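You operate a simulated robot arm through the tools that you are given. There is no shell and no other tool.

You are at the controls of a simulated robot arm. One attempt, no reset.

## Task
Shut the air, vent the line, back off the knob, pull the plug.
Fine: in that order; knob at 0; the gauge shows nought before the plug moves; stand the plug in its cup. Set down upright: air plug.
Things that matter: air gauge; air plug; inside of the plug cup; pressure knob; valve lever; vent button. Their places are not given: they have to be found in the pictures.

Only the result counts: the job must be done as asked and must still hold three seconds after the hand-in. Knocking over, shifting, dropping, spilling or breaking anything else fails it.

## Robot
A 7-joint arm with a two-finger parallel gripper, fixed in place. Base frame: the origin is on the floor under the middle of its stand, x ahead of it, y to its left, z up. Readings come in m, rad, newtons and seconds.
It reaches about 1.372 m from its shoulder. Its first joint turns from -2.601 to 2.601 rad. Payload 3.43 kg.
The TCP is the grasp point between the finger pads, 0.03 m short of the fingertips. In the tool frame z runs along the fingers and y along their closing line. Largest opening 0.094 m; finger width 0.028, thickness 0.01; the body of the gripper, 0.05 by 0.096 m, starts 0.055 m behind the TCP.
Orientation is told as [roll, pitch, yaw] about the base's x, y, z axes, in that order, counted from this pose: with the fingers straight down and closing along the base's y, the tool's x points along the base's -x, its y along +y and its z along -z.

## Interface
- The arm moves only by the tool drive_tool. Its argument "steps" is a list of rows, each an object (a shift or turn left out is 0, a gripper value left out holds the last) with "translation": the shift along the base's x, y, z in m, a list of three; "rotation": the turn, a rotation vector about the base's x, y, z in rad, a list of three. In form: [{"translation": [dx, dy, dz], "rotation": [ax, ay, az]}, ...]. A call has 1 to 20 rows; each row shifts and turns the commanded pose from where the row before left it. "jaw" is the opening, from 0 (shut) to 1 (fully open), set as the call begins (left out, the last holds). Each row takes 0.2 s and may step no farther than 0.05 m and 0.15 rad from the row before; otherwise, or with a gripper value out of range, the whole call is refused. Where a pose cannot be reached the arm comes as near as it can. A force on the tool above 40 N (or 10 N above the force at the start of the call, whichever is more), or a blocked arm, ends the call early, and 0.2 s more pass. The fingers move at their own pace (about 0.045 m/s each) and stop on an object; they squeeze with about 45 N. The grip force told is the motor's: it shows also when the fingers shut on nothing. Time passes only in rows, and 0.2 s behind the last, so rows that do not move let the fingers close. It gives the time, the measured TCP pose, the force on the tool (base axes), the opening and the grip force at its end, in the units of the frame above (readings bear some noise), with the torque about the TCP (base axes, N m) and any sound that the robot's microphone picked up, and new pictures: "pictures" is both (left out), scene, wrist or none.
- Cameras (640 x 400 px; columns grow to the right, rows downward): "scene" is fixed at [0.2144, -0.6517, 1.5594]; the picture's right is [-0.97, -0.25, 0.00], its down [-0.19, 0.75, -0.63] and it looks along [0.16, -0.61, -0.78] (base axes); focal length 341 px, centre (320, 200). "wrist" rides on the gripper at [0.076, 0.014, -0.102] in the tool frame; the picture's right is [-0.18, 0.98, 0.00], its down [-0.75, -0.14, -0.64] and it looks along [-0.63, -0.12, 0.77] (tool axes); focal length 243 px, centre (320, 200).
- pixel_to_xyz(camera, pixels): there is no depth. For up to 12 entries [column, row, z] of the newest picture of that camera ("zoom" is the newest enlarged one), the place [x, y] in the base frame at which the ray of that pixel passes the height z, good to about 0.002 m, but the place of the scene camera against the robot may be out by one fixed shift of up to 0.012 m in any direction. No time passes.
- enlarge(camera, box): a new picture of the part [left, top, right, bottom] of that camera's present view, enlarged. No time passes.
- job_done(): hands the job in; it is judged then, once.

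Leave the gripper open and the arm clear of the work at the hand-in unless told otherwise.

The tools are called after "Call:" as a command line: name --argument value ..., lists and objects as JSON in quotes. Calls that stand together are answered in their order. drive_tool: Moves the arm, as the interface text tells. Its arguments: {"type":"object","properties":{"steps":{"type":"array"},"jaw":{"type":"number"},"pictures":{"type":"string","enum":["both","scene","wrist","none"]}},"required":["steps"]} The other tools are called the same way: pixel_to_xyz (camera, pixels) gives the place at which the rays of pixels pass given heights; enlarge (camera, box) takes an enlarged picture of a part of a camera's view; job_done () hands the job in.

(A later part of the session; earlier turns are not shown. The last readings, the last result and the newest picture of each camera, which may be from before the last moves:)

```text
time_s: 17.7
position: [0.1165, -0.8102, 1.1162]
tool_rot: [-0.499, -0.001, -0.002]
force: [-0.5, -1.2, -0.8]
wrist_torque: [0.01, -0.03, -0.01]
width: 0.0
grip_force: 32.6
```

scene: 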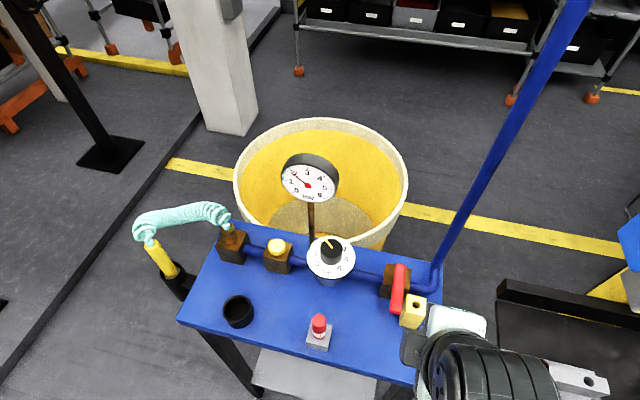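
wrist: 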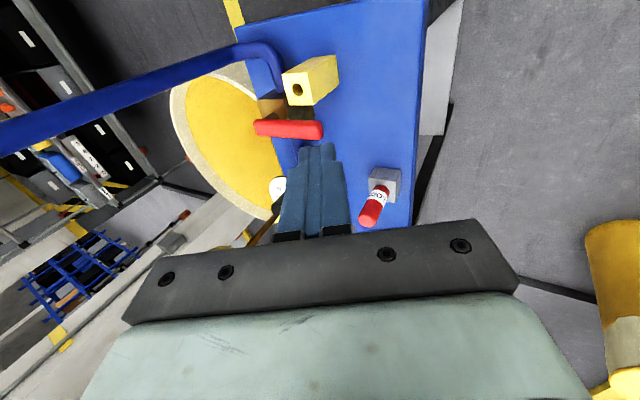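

The lever now stands across the pipe (scene ~(399,290)). I'll check the lever and the gauge enlarged.

Call:
enlarge --camera "scene" --box '[360, 240, 460, 340]'

Call:
enlarge --camera "scene" --box '[250, 140, 370, 300]'

Call:
pixel_to_xyz --camera "scene" --pixels '[[400, 266, 0.99], [396.5, 313, 0.99], [277, 243, 0.95], [277, 246, 0.94], [330, 247, 1.0], [330, 260, 0.97], [308, 183, 1.14], [309, 200, 1.1]]'

```text
4.00 times, centred on (410, 290) of scene
```

zoom: 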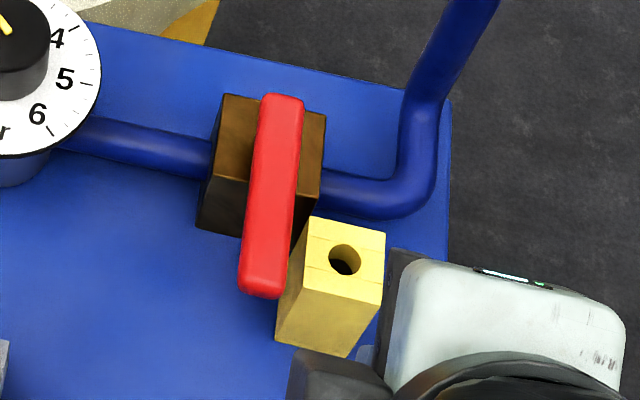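

```text
2.50 times, centred on (310, 220) of scene
```

zoom: 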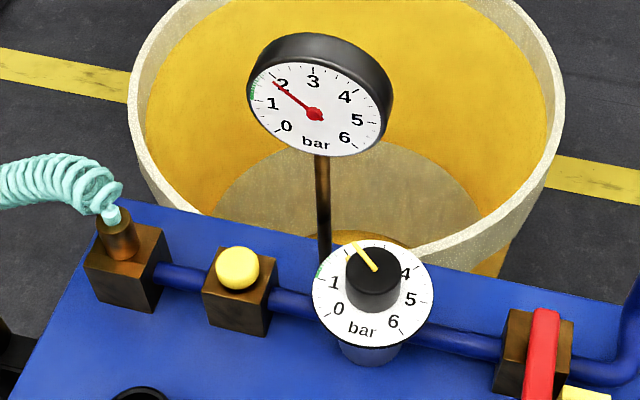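

```text
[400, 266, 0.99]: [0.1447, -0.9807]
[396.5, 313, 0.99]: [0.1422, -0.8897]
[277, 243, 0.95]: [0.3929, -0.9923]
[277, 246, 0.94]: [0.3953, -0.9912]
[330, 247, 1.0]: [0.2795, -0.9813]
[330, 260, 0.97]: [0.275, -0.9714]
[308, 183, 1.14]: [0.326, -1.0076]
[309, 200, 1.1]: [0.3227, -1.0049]
```

The lever measures ~88-90° across the pipe, and the gauge still reads ~1.9 with the knob at ~2. The vent button (yellow dome on the line) is next. The gauge head stands close to it, so I'll press with a stronger tilt (-0.7 rad) to keep the camera and body away from the gauge. I'll move to a viewpoint first.

Call:
drive_tool --steps '[{"translation": [0.04, 0.0, 0.01], "rotation": [-0.1, 0, 0]}, {"translation": [0.04, -0.01, 0.0], "rotation": [-0.1, 0, 0]}, {"translation": [0.04, -0.02, 0.0]}, {"translation": [0.02, -0.02, 0.0]}, {"translation": [0.0, 0.0, 0.0]}]' --pictures "both"

```text
time_s: 18.9
position: [0.2574, -0.8603, 1.1249]
tool_rot: [-0.7, 0.0, -0.002]
force: [0.4, 0.1, -0.2]
wrist_torque: [0.03, -0.02, -0.01]
width: 0.0001
grip_force: 33.3
```

scene: 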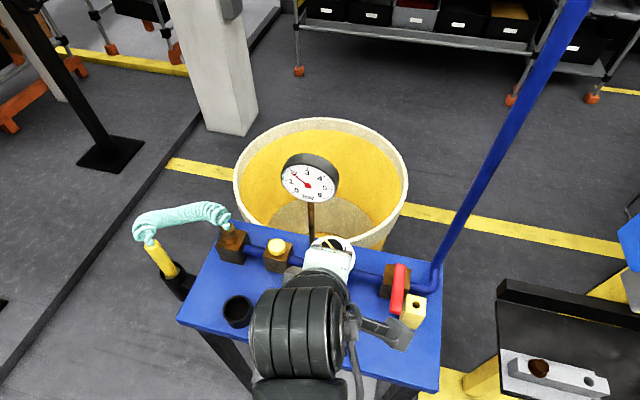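
wrist: 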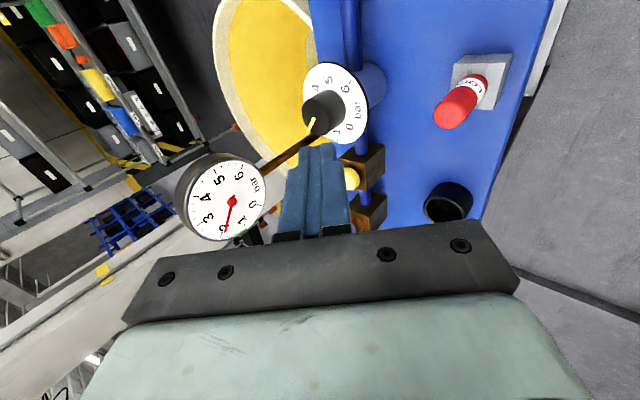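

I can see the gauge (232,200), the knob (323,105), the vent button (353,178) and the cup (448,203). I'll triangulate them.

Call:
enlarge --camera "wrist" --box '[180, 50, 420, 250]'

Call:
pixel_to_xyz --camera "wrist" --pixels '[[353, 178, 0.94], [353, 178, 0.96], [353, 178, 0.98], [322, 105, 0.98], [322, 105, 1.0], [322, 105, 1.02], [232, 200, 1.1], [232, 200, 1.15], [448, 198, 0.92], [448, 198, 0.94], [362, 175, 0.94], [370, 165, 0.94]]'

```text
2.00 times, centred on (300, 150) of wrist
```

zoom: 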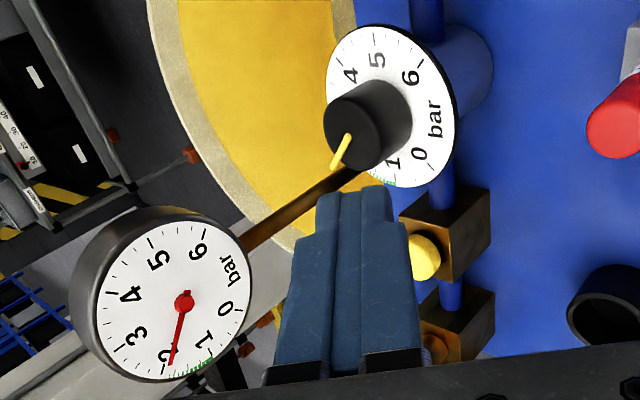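

```text
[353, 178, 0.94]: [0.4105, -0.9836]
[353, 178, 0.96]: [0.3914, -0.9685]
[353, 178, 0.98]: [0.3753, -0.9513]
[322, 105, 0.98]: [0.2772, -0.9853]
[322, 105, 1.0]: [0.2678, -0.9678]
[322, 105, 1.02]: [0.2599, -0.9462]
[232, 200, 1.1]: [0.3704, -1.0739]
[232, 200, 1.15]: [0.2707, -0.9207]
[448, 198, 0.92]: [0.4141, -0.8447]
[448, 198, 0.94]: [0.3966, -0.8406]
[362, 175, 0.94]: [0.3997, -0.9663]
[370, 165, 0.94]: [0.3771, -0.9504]
```

The button dome's centre is about (0.392,-0.972,0.957), with its top at ≈0.968. The gauge head is at about (0.327,-1.01,1.125). I'll move to just above the button, keeping the body in front of and to the +x side of the gauge.

Call:
drive_tool --steps '[{"translation": [0.045, 0.0, -0.01]}, {"translation": [0.045, 0.0, -0.01]}, {"translation": [0.0446, -0.02, -0.01]}, {"translation": [0.0, -0.04, -0.02]}, {"translation": [0.0, -0.04, -0.025]}, {"translation": [0.0, 0.0, -0.015]}, {"translation": [0.0, 0.0, 0.0]}]' --pictures "both"

```text
time_s: 20.5
position: [0.3907, -0.9616, 1.0364]
tool_rot: [-0.698, 0.0, -0.002]
force: [0.8, -0.2, -0.2]
wrist_torque: [-0.04, -0.01, -0.03]
width: 0.0
grip_force: 33.0
```

scene: 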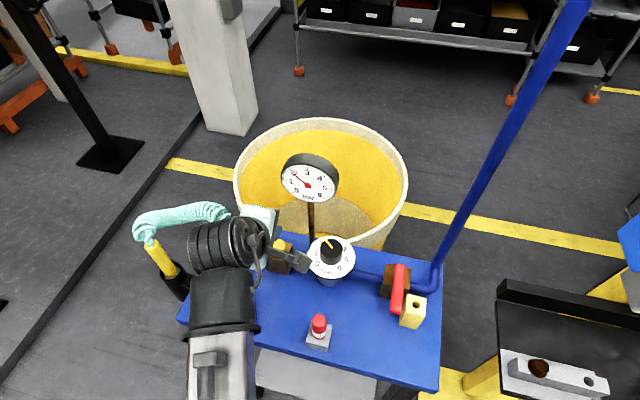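
wrist: 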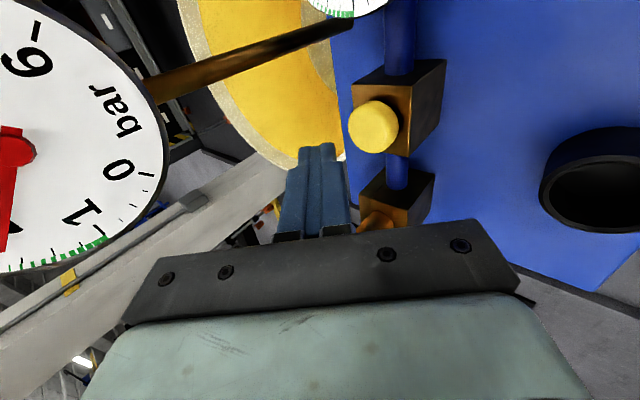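

The button is at wrist (373,125), so I'll refine its place from this close view.

Call:
pixel_to_xyz --camera "wrist" --pixels '[[373, 125, 0.95], [373, 125, 0.955], [373, 125, 0.96], [353, 125, 0.955], [395, 125, 0.955], [373, 103, 0.955], [373, 150, 0.955], [397, 88, 0.945]]'

Call:
enlarge --camera "wrist" --box '[270, 40, 470, 240]'

Call:
enlarge --camera "scene" --box '[220, 200, 340, 310]'

```text
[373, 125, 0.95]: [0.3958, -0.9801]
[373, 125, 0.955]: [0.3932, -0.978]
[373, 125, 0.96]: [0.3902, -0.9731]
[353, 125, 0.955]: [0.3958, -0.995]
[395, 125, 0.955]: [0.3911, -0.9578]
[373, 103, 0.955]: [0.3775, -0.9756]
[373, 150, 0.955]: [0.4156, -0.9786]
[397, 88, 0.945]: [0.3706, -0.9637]
```

```text
2.00 times, centred on (370, 140) of wrist
```

zoom: 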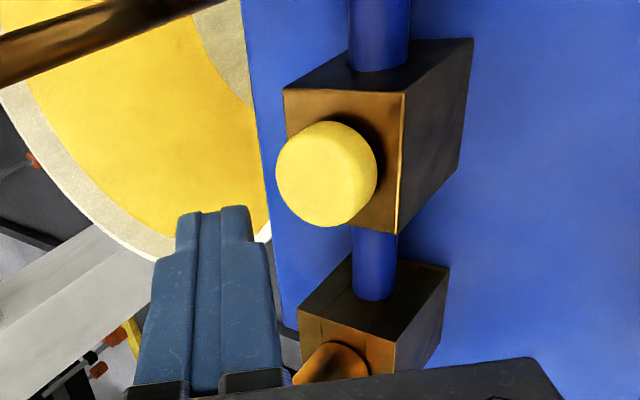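

```text
3.64 times, centred on (280, 255) of scene
```

zoom: 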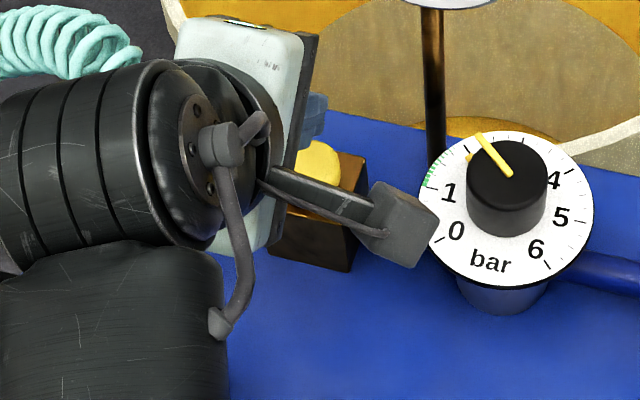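

The button centre is refined to (0.392,-0.977). I'll shift 4 mm in -y and descend to just about touching.

Call:
drive_tool --steps '[{"translation": [0.001, -0.004, -0.015]}, {"translation": [0.0, 0.0, -0.015]}, {"translation": [0.0, 0.0, -0.006]}, {"translation": [0.0, 0.0, -0.003]}, {"translation": [0.0, 0.0, 0.0]}]' --pictures "both"

Call:
enlarge --camera "wrist" --box '[270, 40, 470, 240]'

```text
time_s: 21.7
position: [0.3915, -0.9655, 0.9988]
tool_rot: [-0.701, 0.001, -0.003]
force: [-0.5, -0.2, 13.4]
wrist_torque: [-0.19, -0.01, -0.01]
width: 0.0
grip_force: 32.9
heard: click
```

scene: 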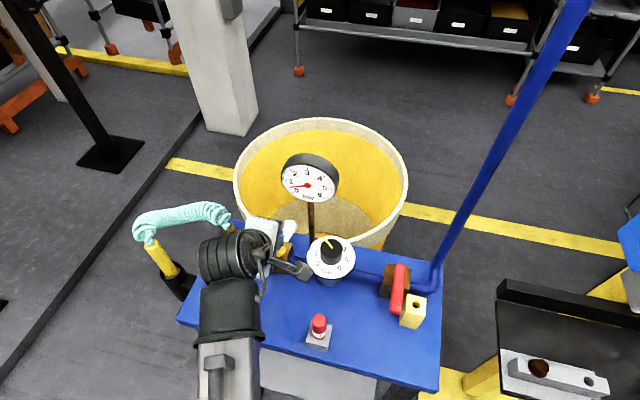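
wrist: 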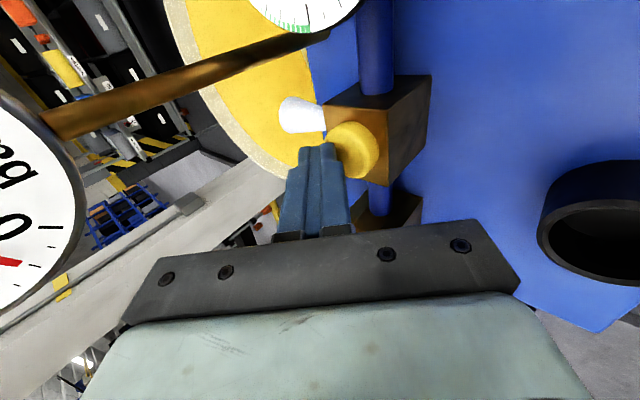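

```text
2.00 times, centred on (370, 140) of wrist
```

zoom: 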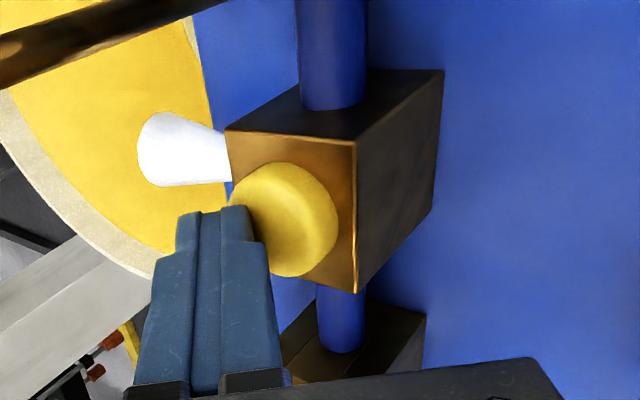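

Heard a click at 13.4 N. A white jet is venting and the gauge needle is falling. I'll hold it pressed and watch the gauge.

Call:
drive_tool --steps '[{"translation": [0.0, 0.0, 0.0]}, {"translation": [0.0, 0.0, 0.0]}, {"translation": [0.0, 0.0, 0.0]}, {"translation": [0.0, 0.0, 0.0]}, {"translation": [0.0, 0.0, 0.0]}, {"translation": [0.0, 0.0, 0.0]}, {"translation": [0.0, 0.0, 0.0]}, {"translation": [0.0, 0.0, 0.0]}]' --pictures "both"

Call:
enlarge --camera "scene" --box '[260, 140, 360, 210]'

```text
time_s: 23.5
position: [0.3924, -0.9646, 0.9985]
tool_rot: [-0.701, 0.001, 0.0]
force: [-0.9, -0.6, 16.5]
wrist_torque: [-0.23, 0.02, 0.01]
width: 0.0
grip_force: 33.0
```

scene: 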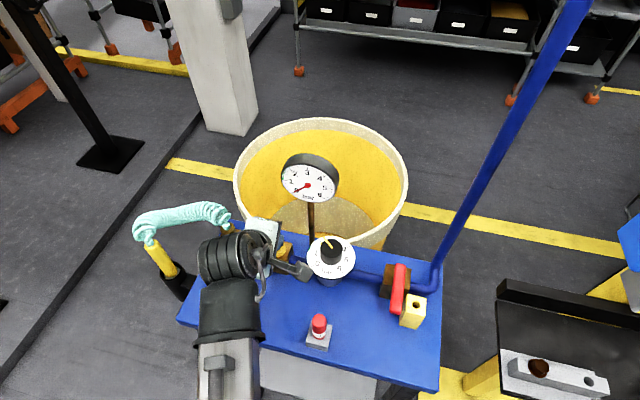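
wrist: 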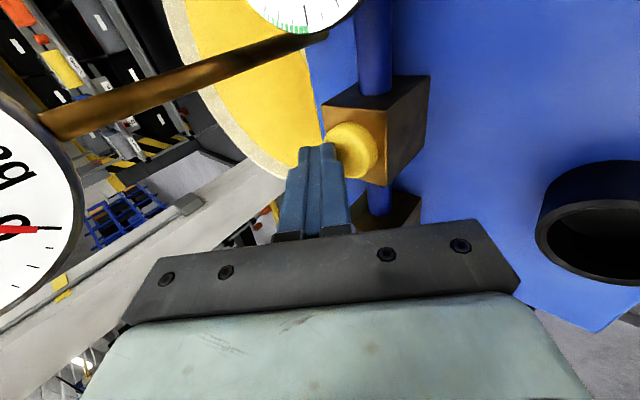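

```text
5.71 times, centred on (310, 175) of scene
```

zoom: 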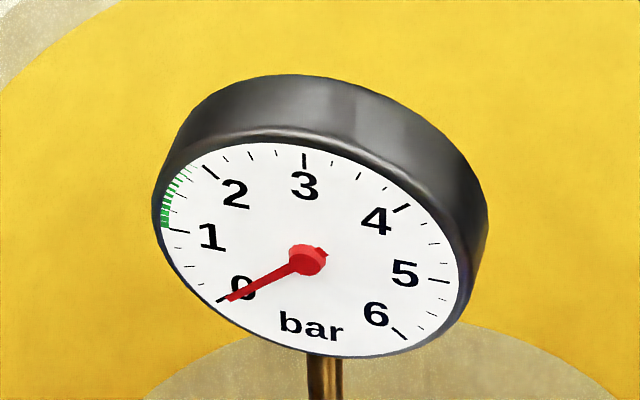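

The gauge needle is on the 0 tick and the plume has stopped. I'll hold 1.2 s more for margin, then lift straight up and recheck the gauge.

Call:
drive_tool --steps '[{"translation": [0.0, 0.0, 0.0]}, {"translation": [0.0, 0.0, 0.0]}, {"translation": [0.0, 0.0, 0.0]}, {"translation": [0.0, 0.0, 0.0]}, {"translation": [0.0, 0.0, 0.0]}, {"translation": [0.0, 0.0, 0.0]}, {"translation": [0.0, 0.0, 0.01]}, {"translation": [0.0, 0.0, 0.02]}, {"translation": [0.0, 0.02, 0.02]}, {"translation": [0.0, 0.04, 0.02]}, {"translation": [-0.01, 0.04, 0.02]}, {"translation": [0.0, 0.0, 0.0]}]' --pictures "both"

Call:
enlarge --camera "scene" --box '[260, 140, 360, 300]'

Call:
enlarge --camera "wrist" --box '[140, 30, 400, 240]'

```text
time_s: 26.1
position: [0.3826, -0.8644, 1.0873]
tool_rot: [-0.698, 0.001, -0.002]
force: [0.4, -1.1, 0.4]
wrist_torque: [0.01, -0.03, -0.01]
width: 0.0001
grip_force: 33.3
```

scene: 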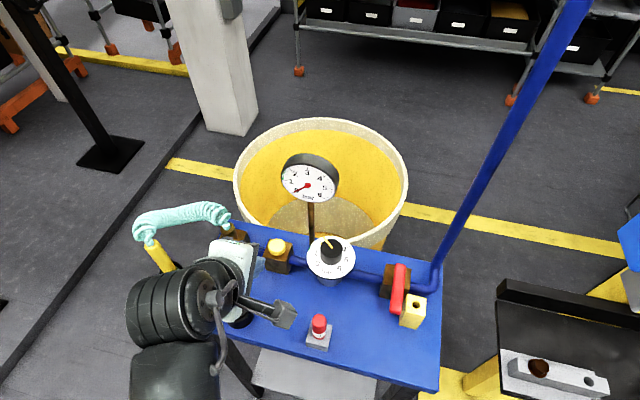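
wrist: 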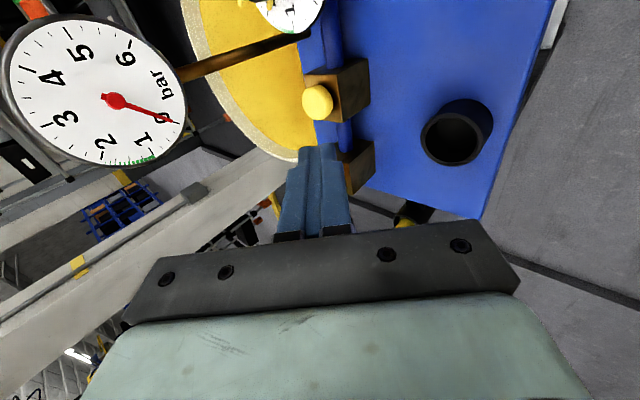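

```text
2.50 times, centred on (310, 220) of scene
```

zoom: 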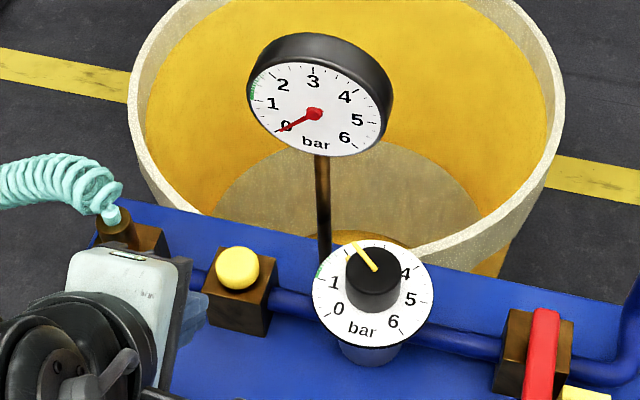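

```text
1.90 times, centred on (270, 135) of wrist
```

zoom: 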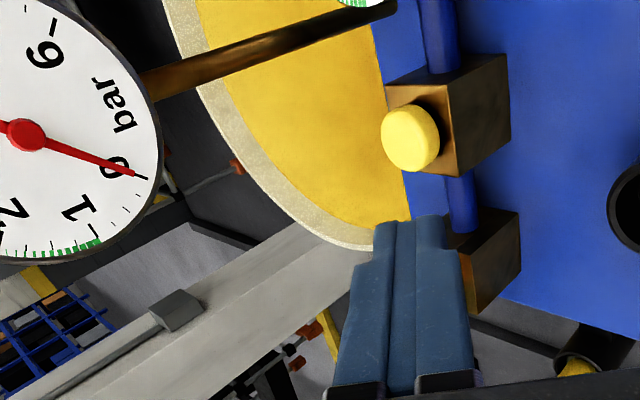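

The gauge stays at 0, so the vent is done. The knob comes next: it needs about 90° counter-clockwise, from 2 to 0 at 45° per bar. The gauge head sits beside and above the knob, so the gripper has to lean away toward the robot. I'll use pitch -0.5 with yaw around -45° and turn in two grips. I'm reorienting in free space in front of the table with the jaw open.

Call:
drive_tool --steps '[{"translation": [-0.03, 0.0, 0.01], "rotation": [0.14, 0, 0]}, {"translation": [-0.03, 0.0, 0.01], "rotation": [0.14, 0, 0]}, {"translation": [-0.03, 0.0, 0.01], "rotation": [0.14, 0, 0]}, {"translation": [-0.03, 0.0, 0.01], "rotation": [0.14, 0, 0]}, {"translation": [-0.03, 0.0, 0.0], "rotation": [0.138, 0, 0]}, {"translation": [-0.02, 0.0, 0.0], "rotation": [0, -0.125, 0]}, {"translation": [-0.01, 0.0, 0.0], "rotation": [0, -0.125, 0]}, {"translation": [0.0, 0.0, 0.0], "rotation": [0, -0.125, 0]}, {"translation": [0.0, 0.0, 0.0], "rotation": [0, -0.125, 0]}, {"translation": [0.0, 0.0, 0.0]}]' --jaw 0.7 --pictures "both"

```text
time_s: 28.3
position: [0.2021, -0.8639, 1.127]
tool_rot: [0.0, -0.501, -0.002]
force: [0.1, 0.5, -0.3]
wrist_torque: [0.04, 0.04, 0.02]
width: 0.0657
grip_force: 0.0
```

scene: 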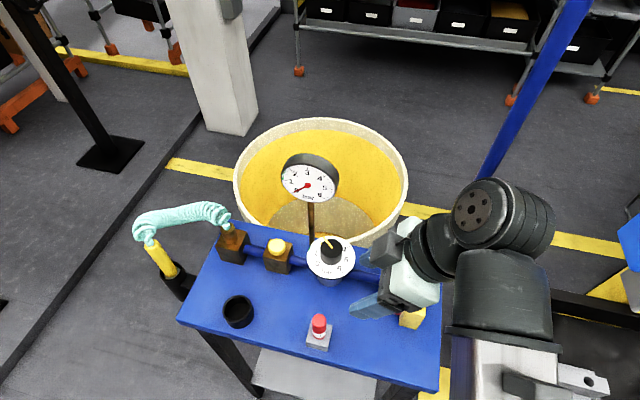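
wrist: 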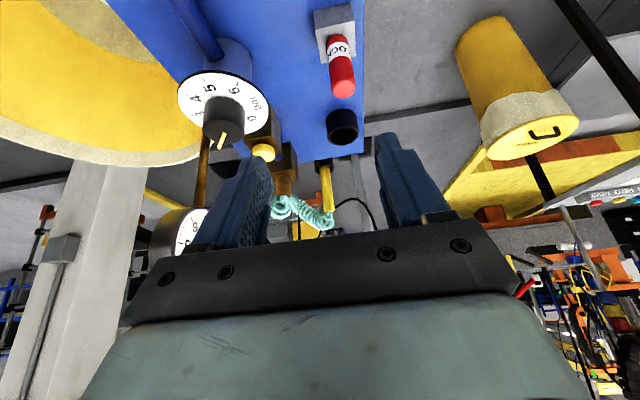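

The pitch is set. I'm now turning yaw to -0.78 in six rows and watching the force.

Call:
drive_tool --steps '[{"rotation": [0, 0, -0.13]}, {"rotation": [0, 0, -0.13]}, {"rotation": [0, 0, -0.13]}, {"rotation": [0, 0, -0.13]}, {"rotation": [0, 0, -0.13]}, {"rotation": [0, 0, -0.13]}, {"translation": [0.0, 0.0, 0.0]}]' --pictures "both"

```text
time_s: 29.9
position: [0.2029, -0.8643, 1.1259]
tool_rot: [0.0, -0.499, -0.782]
force: [0.3, 1.4, 0.7]
wrist_torque: [-0.03, -0.04, -0.02]
width: 0.0659
grip_force: 0.1
```

scene: 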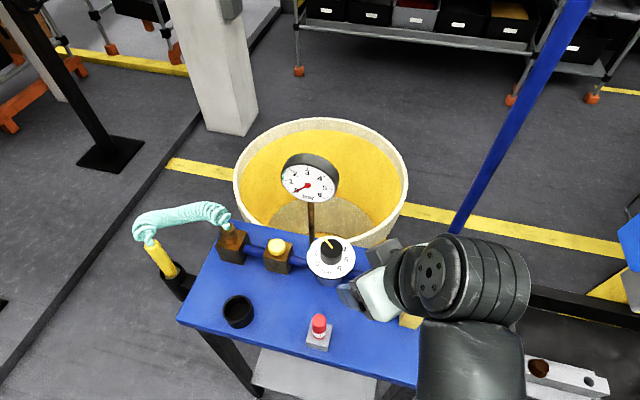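
wrist: 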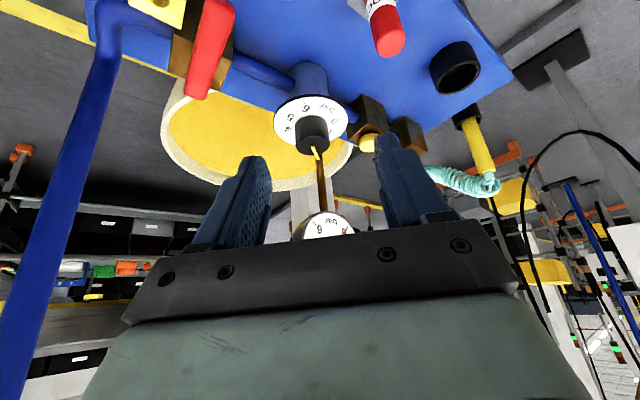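

Yaw -0.78 was reached without contact, and the knob sits between the fingers in view (~(312,130)). I'll enlarge and measure.

Call:
enlarge --camera "wrist" --box '[230, 50, 410, 250]'

Call:
enlarge --camera "scene" --box '[290, 220, 370, 300]'

Call:
pixel_to_xyz --camera "wrist" --pixels '[[313, 143, 0.98], [313, 143, 1.0], [313, 143, 1.02], [310, 108, 0.96], [310, 108, 0.98], [313, 120, 0.97], [313, 120, 0.98], [299, 130, 1.0], [328, 126, 1.0]]'

Call:
pixel_to_xyz --camera "scene" --pixels '[[331, 247, 0.98], [331, 247, 1.0], [331, 247, 1.02], [331, 258, 0.96], [331, 258, 0.98]]'

```text
2.00 times, centred on (320, 150) of wrist
```

zoom: 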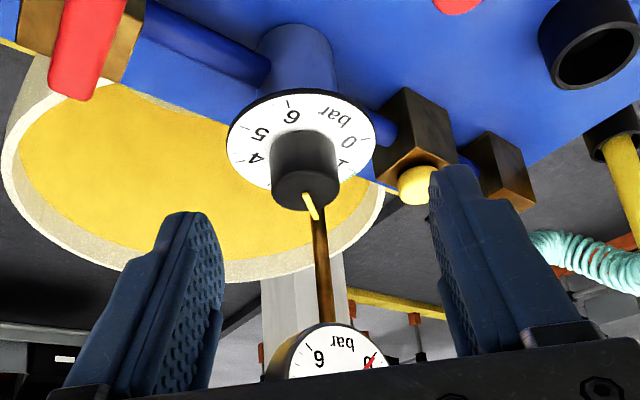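

```text
5.00 times, centred on (330, 260) of scene
```

zoom: 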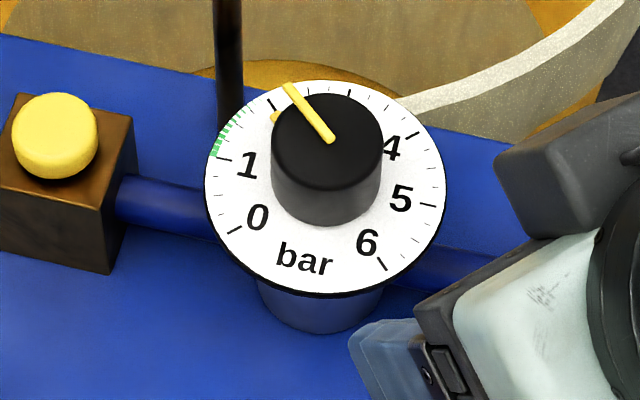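

```text
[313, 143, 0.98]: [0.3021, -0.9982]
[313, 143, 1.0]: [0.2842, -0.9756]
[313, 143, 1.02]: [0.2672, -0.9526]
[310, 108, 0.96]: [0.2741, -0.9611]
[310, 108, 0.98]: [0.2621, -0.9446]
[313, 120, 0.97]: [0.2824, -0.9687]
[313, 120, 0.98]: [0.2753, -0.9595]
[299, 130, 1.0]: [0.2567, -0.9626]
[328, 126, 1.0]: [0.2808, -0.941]
```

```text
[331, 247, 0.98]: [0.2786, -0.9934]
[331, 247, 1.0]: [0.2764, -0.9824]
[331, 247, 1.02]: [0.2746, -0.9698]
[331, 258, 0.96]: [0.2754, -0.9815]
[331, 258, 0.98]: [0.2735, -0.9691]
```

The knob axis is about (0.278,-0.969) with its top at z≈1.008 and the dial face at ≈0.97. I'll measure the angles of the pointer and the dial ticks to get the exact turn needed.

Call:
pixel_to_xyz --camera "zoom" --pixels '[[332, 138, 1.01], [288, 86, 1.01], [326, 187, 0.972], [235, 230, 0.972], [224, 158, 0.972], [271, 103, 0.972], [411, 134, 0.972], [429, 205, 0.972], [382, 264, 0.972], [328, 142, 1.008]]'

Call:
pixel_to_xyz --camera "scene" --pixels '[[319, 318, 0.95], [319, 318, 1.0]]'

Call:
pixel_to_xyz --camera "wrist" --pixels '[[389, 42, 0.95], [389, 42, 1.0]]'

```text
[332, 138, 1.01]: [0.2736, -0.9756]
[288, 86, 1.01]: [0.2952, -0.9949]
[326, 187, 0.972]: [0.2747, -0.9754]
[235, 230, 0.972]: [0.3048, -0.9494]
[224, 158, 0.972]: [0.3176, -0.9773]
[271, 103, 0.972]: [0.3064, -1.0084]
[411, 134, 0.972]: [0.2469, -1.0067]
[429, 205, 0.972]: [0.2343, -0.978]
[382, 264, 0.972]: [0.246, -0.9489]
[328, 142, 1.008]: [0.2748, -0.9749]
```

```text
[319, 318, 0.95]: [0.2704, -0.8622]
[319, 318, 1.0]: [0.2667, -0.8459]
```

```text
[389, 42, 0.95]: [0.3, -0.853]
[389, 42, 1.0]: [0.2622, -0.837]
```

The ticks give 0 at azimuth +45° and 2 at -45°. The pointer is at about -42° (≈1.93 bar), so I need about +87° counter-clockwise. I'll yaw to -1.1 and approach the knob from the robot side, stopping above it.

Call:
drive_tool --steps '[{"translation": [0.01, 0.0, -0.01], "rotation": [0, 0, -0.106]}, {"translation": [0.01, -0.01, -0.015], "rotation": [0, 0, -0.106]}, {"translation": [0.012, -0.015, -0.02], "rotation": [0, 0, -0.106]}, {"translation": [0.012, -0.018, -0.02]}, {"translation": [0.014, -0.026, -0.008]}, {"translation": [0.0126, -0.026, -0.003]}, {"translation": [0.0, 0.0, 0.0]}]' --pictures "both"

Call:
enlarge --camera "wrist" --box '[220, 40, 420, 250]'

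Call:
enlarge --camera "scene" --box '[270, 140, 400, 300]'

```text
time_s: 31.5
position: [0.2734, -0.9589, 1.0515]
tool_rot: [-0.004, -0.499, -1.096]
force: [0.1, -0.7, 0.1]
wrist_torque: [0.0, 0.01, 0.04]
width: 0.0657
grip_force: 0.2
```

scene: 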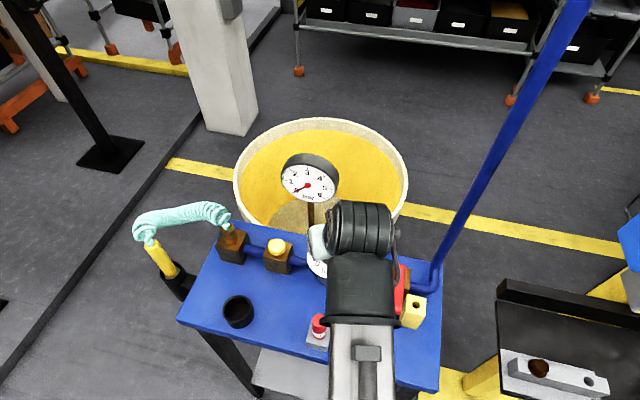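
wrist: 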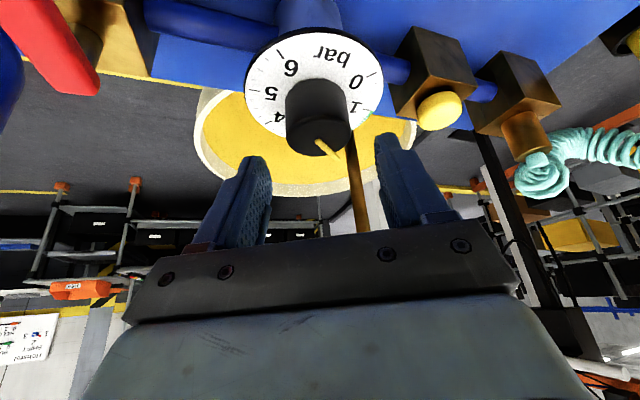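

```text
1.90 times, centred on (320, 145) of wrist
```

zoom: 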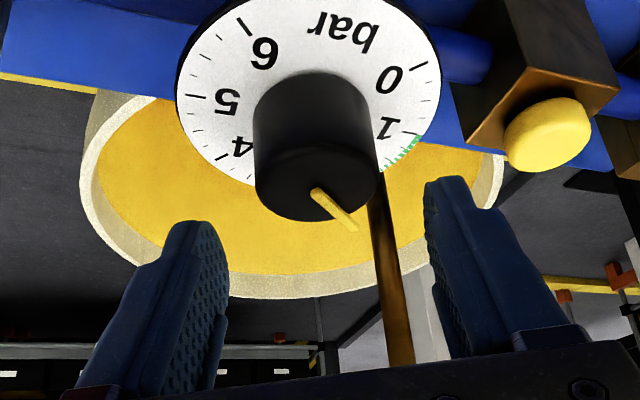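

```text
2.50 times, centred on (335, 220) of scene
```

zoom: 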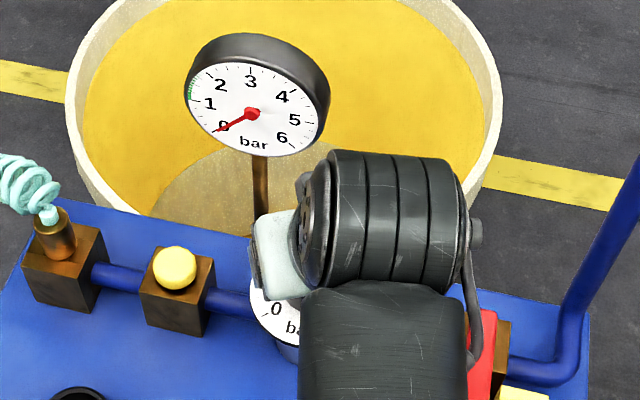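

The knob is centred between the fingertips. I'll check its axis once more from this close view before lowering.

Call:
pixel_to_xyz --camera "wrist" --pixels '[[319, 135, 1.0], [319, 135, 1.008], [319, 135, 1.015], [314, 88, 0.97], [314, 88, 0.975], [330, 148, 1.008], [340, 157, 1.01]]'

```text
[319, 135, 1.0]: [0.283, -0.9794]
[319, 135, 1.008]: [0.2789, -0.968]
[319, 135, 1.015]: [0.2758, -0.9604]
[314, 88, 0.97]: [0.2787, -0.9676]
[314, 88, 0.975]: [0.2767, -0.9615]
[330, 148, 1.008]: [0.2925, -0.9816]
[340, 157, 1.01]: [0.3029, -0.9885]
```

The axis is confirmed at (0.279,-0.968). I'll lower 37 mm so the pads straddle the knob, then close.

Call:
drive_tool --steps '[{"translation": [0.0, 0.001, -0.015]}, {"translation": [0.0, 0.0, -0.015]}, {"translation": [0.0, 0.0, -0.007]}, {"translation": [0.0, 0.0, 0.0]}]' --pictures "wrist"

Call:
enlarge --camera "wrist" --box '[220, 40, 420, 250]'

```text
time_s: 32.5
position: [0.2724, -0.9586, 1.0131]
tool_rot: [0.0, -0.499, -1.099]
force: [-0.1, 0.3, 0.1]
wrist_torque: [-0.01, -0.01, -0.01]
width: 0.0658
grip_force: 0.1
```

wrist: 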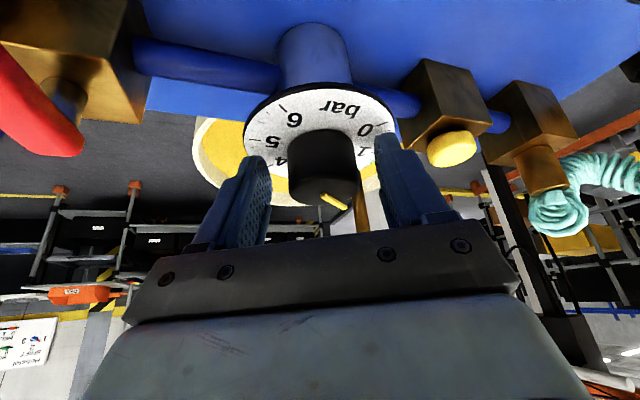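

```text
1.90 times, centred on (320, 145) of wrist
```

zoom: 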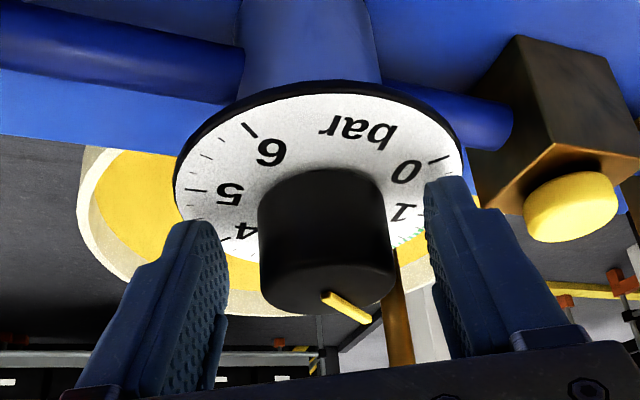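

The knob is between the pads and the pointer is clear of both. I'll close the jaw.

Call:
drive_tool --steps '[{"translation": [0.0, 0.0, 0.0]}, {"translation": [0.0, 0.0, 0.0]}, {"translation": [0.0, 0.0, 0.0]}, {"translation": [0.0, 0.0, 0.0]}, {"translation": [0.0, 0.0, 0.0]}]' --jaw 0 --pictures "wrist"

Call:
enlarge --camera "wrist" --box '[220, 40, 420, 250]'

```text
time_s: 33.7
position: [0.2734, -0.9581, 1.014]
tool_rot: [0.0, -0.498, -1.097]
force: [7.6, 3.0, -0.6]
wrist_torque: [-0.02, -0.02, 0.11]
width: 0.041
grip_force: 45.1
```

wrist: 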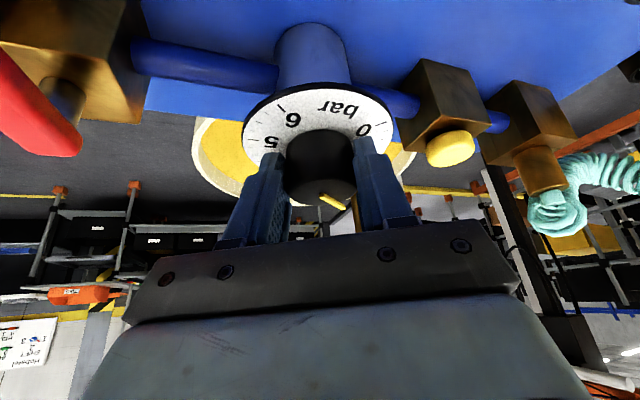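

```text
1.90 times, centred on (320, 145) of wrist
```

zoom: 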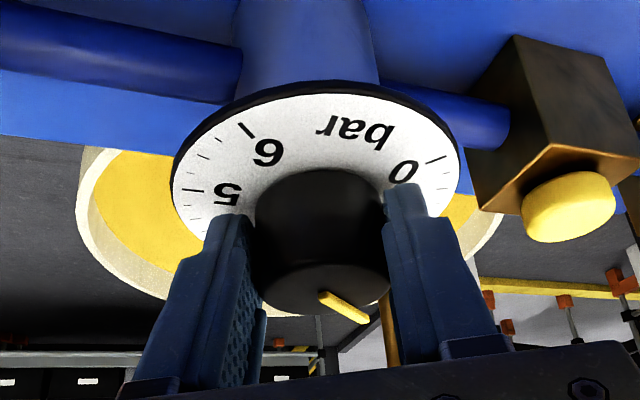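

Gripped at 41 mm width. I'll turn counter-clockwise about the knob axis in 0.1 rad rows, moving the TCP along its small arc, and check after four rows.

Call:
drive_tool --steps '[{"translation": [0.0, -0.0001, 0.0], "rotation": [0, 0, 0.1]}, {"translation": [-0.0009, -0.0007, 0.0], "rotation": [0, 0, 0.1]}, {"translation": [-0.0009, -0.0007, 0.0], "rotation": [0, 0, 0.1]}, {"translation": [-0.0008, -0.0008, 0.0], "rotation": [0, 0, 0.1]}, {"translation": [0.0, 0.0, 0.0]}]' --pictures "both"

Call:
enlarge --camera "wrist" --box '[220, 40, 420, 250]'

```text
time_s: 34.9
position: [0.2691, -0.9615, 1.0141]
tool_rot: [-0.002, -0.498, -0.696]
force: [-3.2, 1.7, -1.2]
wrist_torque: [-0.09, -0.03, 0.0]
width: 0.0409
grip_force: 44.9
```

scene: 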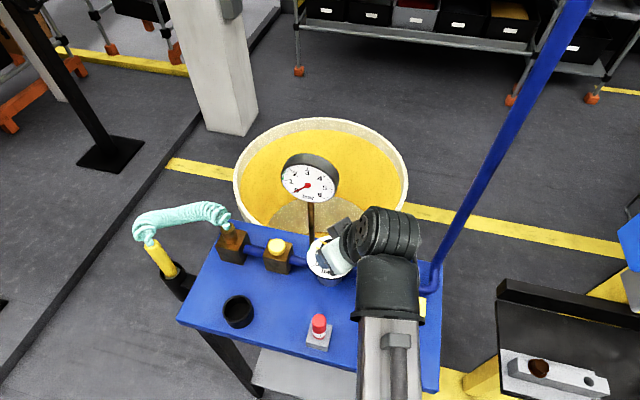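
wrist: 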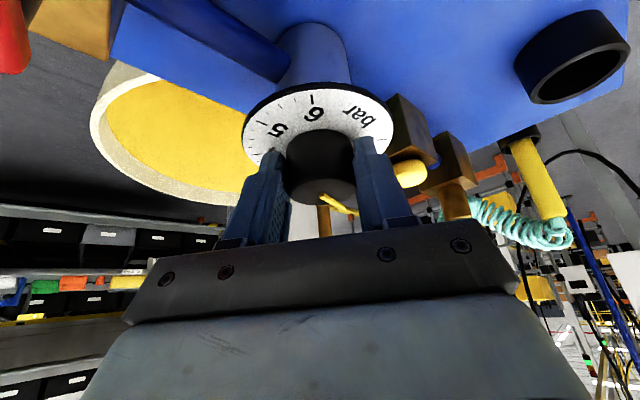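

```text
1.90 times, centred on (320, 145) of wrist
```

zoom: 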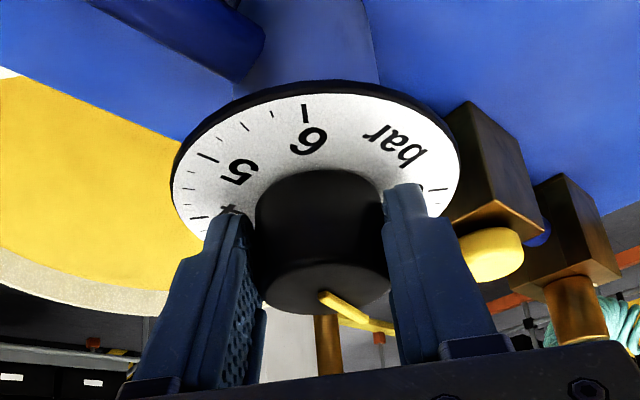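

The pointer is turning with the gripper. Four more rows bring yaw to about -0.3.

Call:
drive_tool --steps '[{"translation": [-0.0007, -0.0009, 0.0], "rotation": [0, 0, 0.1]}, {"translation": [-0.0006, -0.001, 0.0], "rotation": [0, 0, 0.1]}, {"translation": [-0.0005, -0.001, 0.0], "rotation": [0, 0, 0.1]}, {"translation": [-0.0004, -0.0011, 0.0], "rotation": [0, 0, 0.1]}, {"translation": [0.0, 0.0, 0.0]}]' --pictures "both"

Call:
enlarge --camera "wrist" --box '[220, 40, 420, 250]'

Call:
enlarge --camera "scene" --box '[290, 140, 400, 300]'

```text
time_s: 36.1
position: [0.2671, -0.9657, 1.0134]
tool_rot: [-0.002, -0.497, -0.297]
force: [-9.0, -10.2, 2.7]
wrist_torque: [-0.03, 0.81, -0.16]
width: 0.0409
grip_force: 45.1
```

scene: 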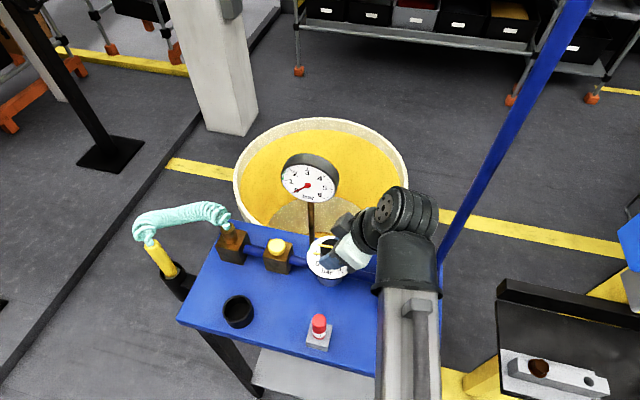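
wrist: 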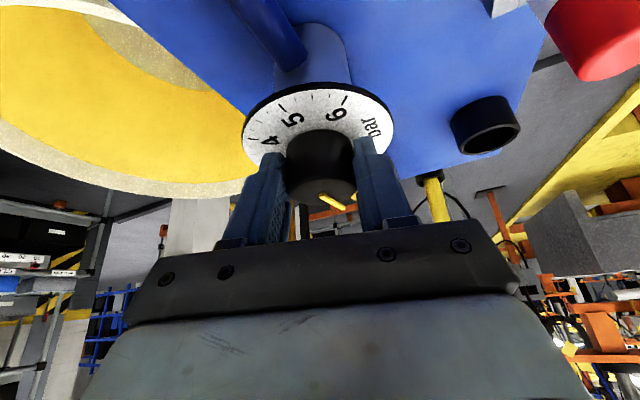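

```text
1.90 times, centred on (320, 145) of wrist
```

zoom: 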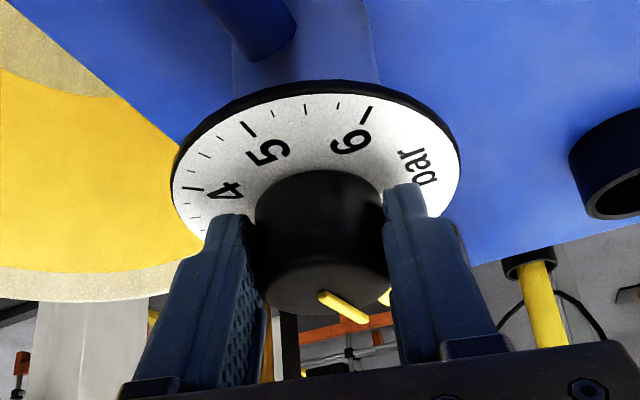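

```text
2.50 times, centred on (345, 220) of scene
```

zoom: 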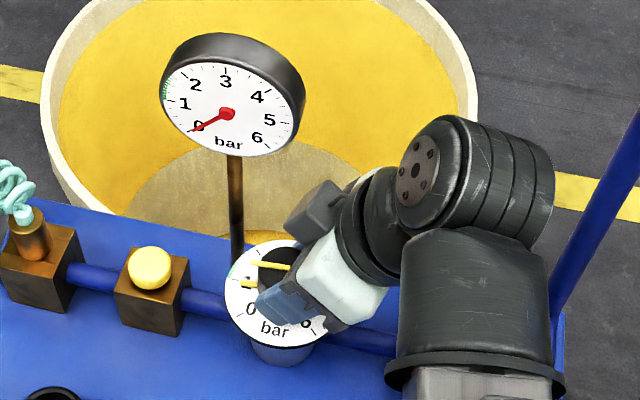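

The pointer is now near 1. I'll open, lift above the knob and look at the dial before re-gripping.

Call:
drive_tool --steps '[{"translation": [0.0, 0.0, 0.0]}, {"translation": [0.0, 0.0, 0.0]}, {"translation": [0.0, 0.0, 0.0]}, {"translation": [0.0, 0.0, 0.015]}, {"translation": [0.0, 0.0, 0.03]}, {"translation": [-0.02, 0.01, 0.01]}, {"translation": [-0.02, 0.02, 0.0]}, {"translation": [-0.02, 0.03, 0.0]}, {"translation": [0.0, 0.0, 0.0]}]' --jaw 0.7 --pictures "both"

Call:
enlarge --camera "scene" --box '[290, 220, 370, 300]'

```text
time_s: 38.1
position: [0.2065, -0.9052, 1.0695]
tool_rot: [0.001, -0.501, -0.298]
force: [-0.2, -0.3, -0.3]
wrist_torque: [-0.03, -0.03, 0.0]
width: 0.0655
grip_force: 0.1
```

scene: 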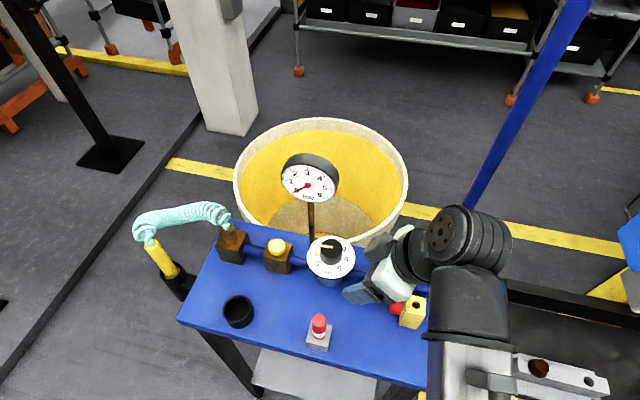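
wrist: 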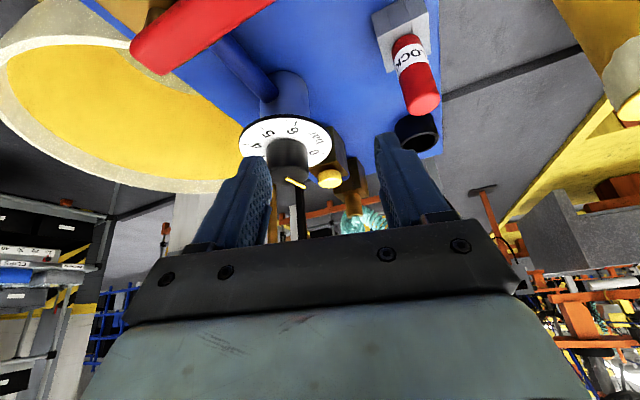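

```text
5.00 times, centred on (330, 260) of scene
```

zoom: 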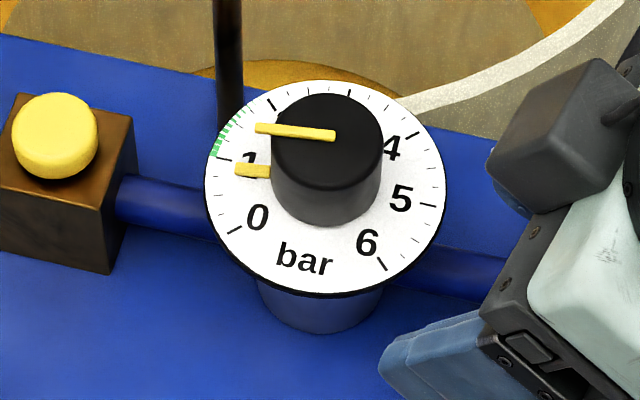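

The dial now shows two pointer parts: the top bar and a marker at dial level at (236,170), slightly below the 1 tick. I'll measure them.

Call:
pixel_to_xyz --camera "zoom" --pixels '[[335, 136, 1.01], [256, 128, 1.01], [236, 170, 0.974], [268, 172, 0.974], [224, 158, 0.972], [429, 205, 0.972], [235, 230, 0.972], [382, 264, 0.972]]'

```text
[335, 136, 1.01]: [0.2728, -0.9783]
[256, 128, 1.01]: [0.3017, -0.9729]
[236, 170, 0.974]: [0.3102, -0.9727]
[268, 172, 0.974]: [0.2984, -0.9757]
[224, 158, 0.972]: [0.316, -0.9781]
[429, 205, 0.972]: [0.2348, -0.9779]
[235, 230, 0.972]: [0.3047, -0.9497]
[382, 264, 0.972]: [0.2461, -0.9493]
```

The marker is at about +9° azimuth (≈0.8 bar), so about +36° remains. I'll re-grip at yaw -0.78, which keeps the pads off the pointer, and end near yaw -0.15.

Call:
drive_tool --steps '[{"rotation": [0, 0, -0.12]}, {"rotation": [0, 0, -0.12]}, {"rotation": [0, 0, -0.12]}, {"rotation": [0, 0, -0.122]}, {"translation": [0.022, -0.019, -0.005]}, {"translation": [0.022, -0.019, -0.005]}, {"translation": [0.0219, -0.0188, -0.005]}, {"translation": [0.0, 0.0, 0.0]}]' --pictures "both"

Call:
enlarge --camera "wrist" --box '[220, 40, 420, 250]'

```text
time_s: 39.9
position: [0.2737, -0.9628, 1.0537]
tool_rot: [0.0, -0.501, -0.781]
force: [-0.1, -0.4, 0.0]
wrist_torque: [-0.01, 0.03, -0.01]
width: 0.0657
grip_force: 0.0
```

scene: 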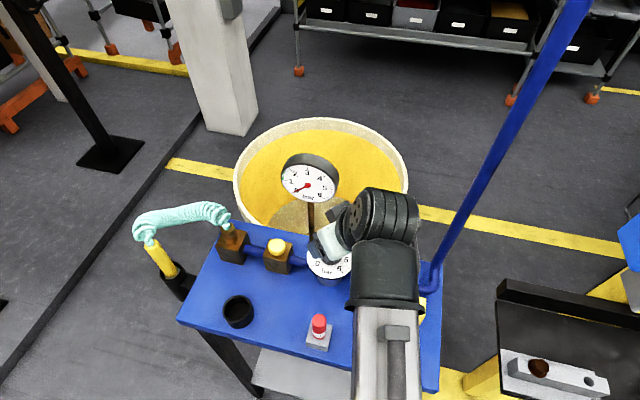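
wrist: 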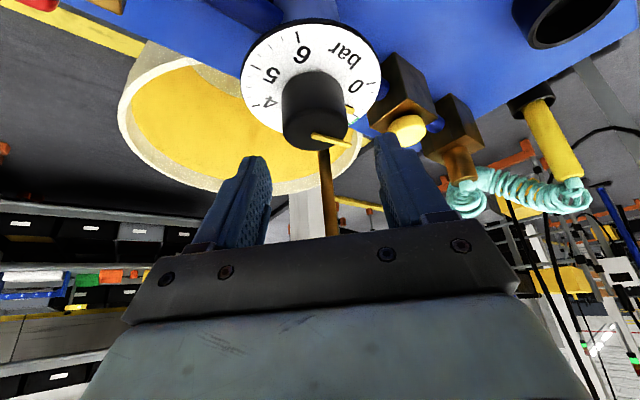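

```text
1.90 times, centred on (320, 145) of wrist
```

zoom: 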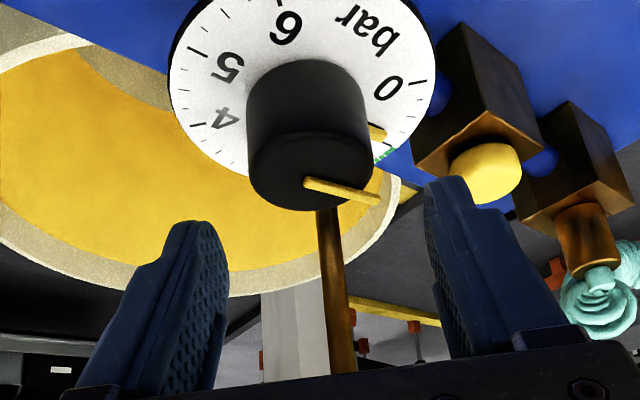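

The knob sits centred along the closing line, and the pointer will pass clear of the right pad on its outer side. I'll lower 41 mm and then check before closing.

Call:
drive_tool --steps '[{"translation": [-0.001, 0.0007, -0.015]}, {"translation": [0.0, 0.0, -0.015]}, {"translation": [0.0, 0.0, -0.011]}, {"translation": [0.0, 0.0, 0.0]}]' --pictures "wrist"

Call:
enlarge --camera "wrist" --box '[220, 40, 420, 250]'

```text
time_s: 40.9
position: [0.2714, -0.9615, 1.0125]
tool_rot: [0.0, -0.499, -0.779]
force: [0.0, 0.0, 0.1]
wrist_torque: [0.01, 0.0, -0.01]
width: 0.0656
grip_force: 0.0
```

wrist: 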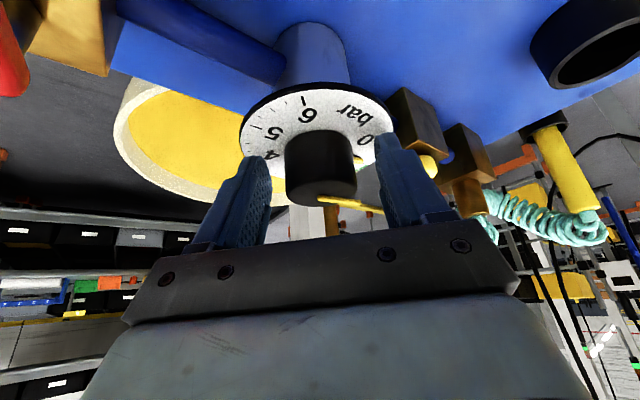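

```text
1.90 times, centred on (320, 145) of wrist
```

zoom: 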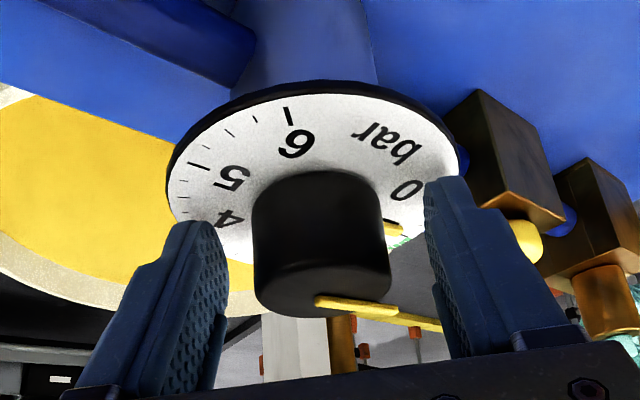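

The pads clear both pointer parts, so I'll close.

Call:
drive_tool --steps '[{"translation": [0.0, 0.0, 0.0]}, {"translation": [0.0, 0.0, 0.0]}, {"translation": [0.0, 0.0, 0.0]}, {"translation": [0.0, 0.0, 0.0]}]' --jaw 0 --pictures "wrist"

Call:
enlarge --camera "wrist" --box '[220, 40, 420, 250]'

```text
time_s: 41.9
position: [0.2717, -0.9612, 1.0126]
tool_rot: [0.001, -0.5, -0.781]
force: [-4.6, -5.0, -1.0]
wrist_torque: [0.19, -0.25, -0.08]
width: 0.0415
grip_force: 44.4
```

wrist: 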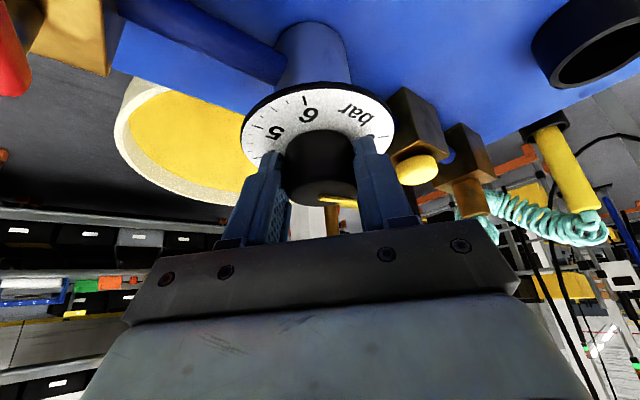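

```text
1.90 times, centred on (320, 145) of wrist
```

zoom: 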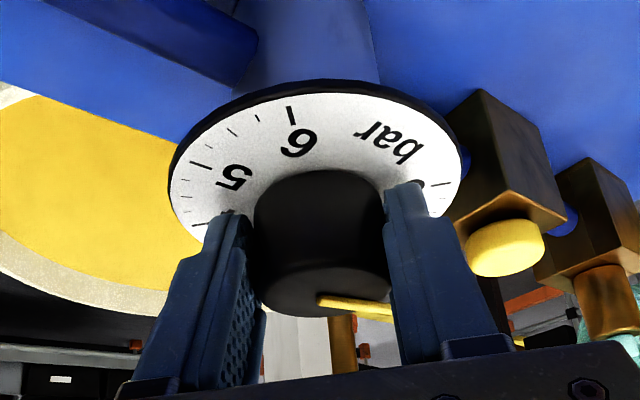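

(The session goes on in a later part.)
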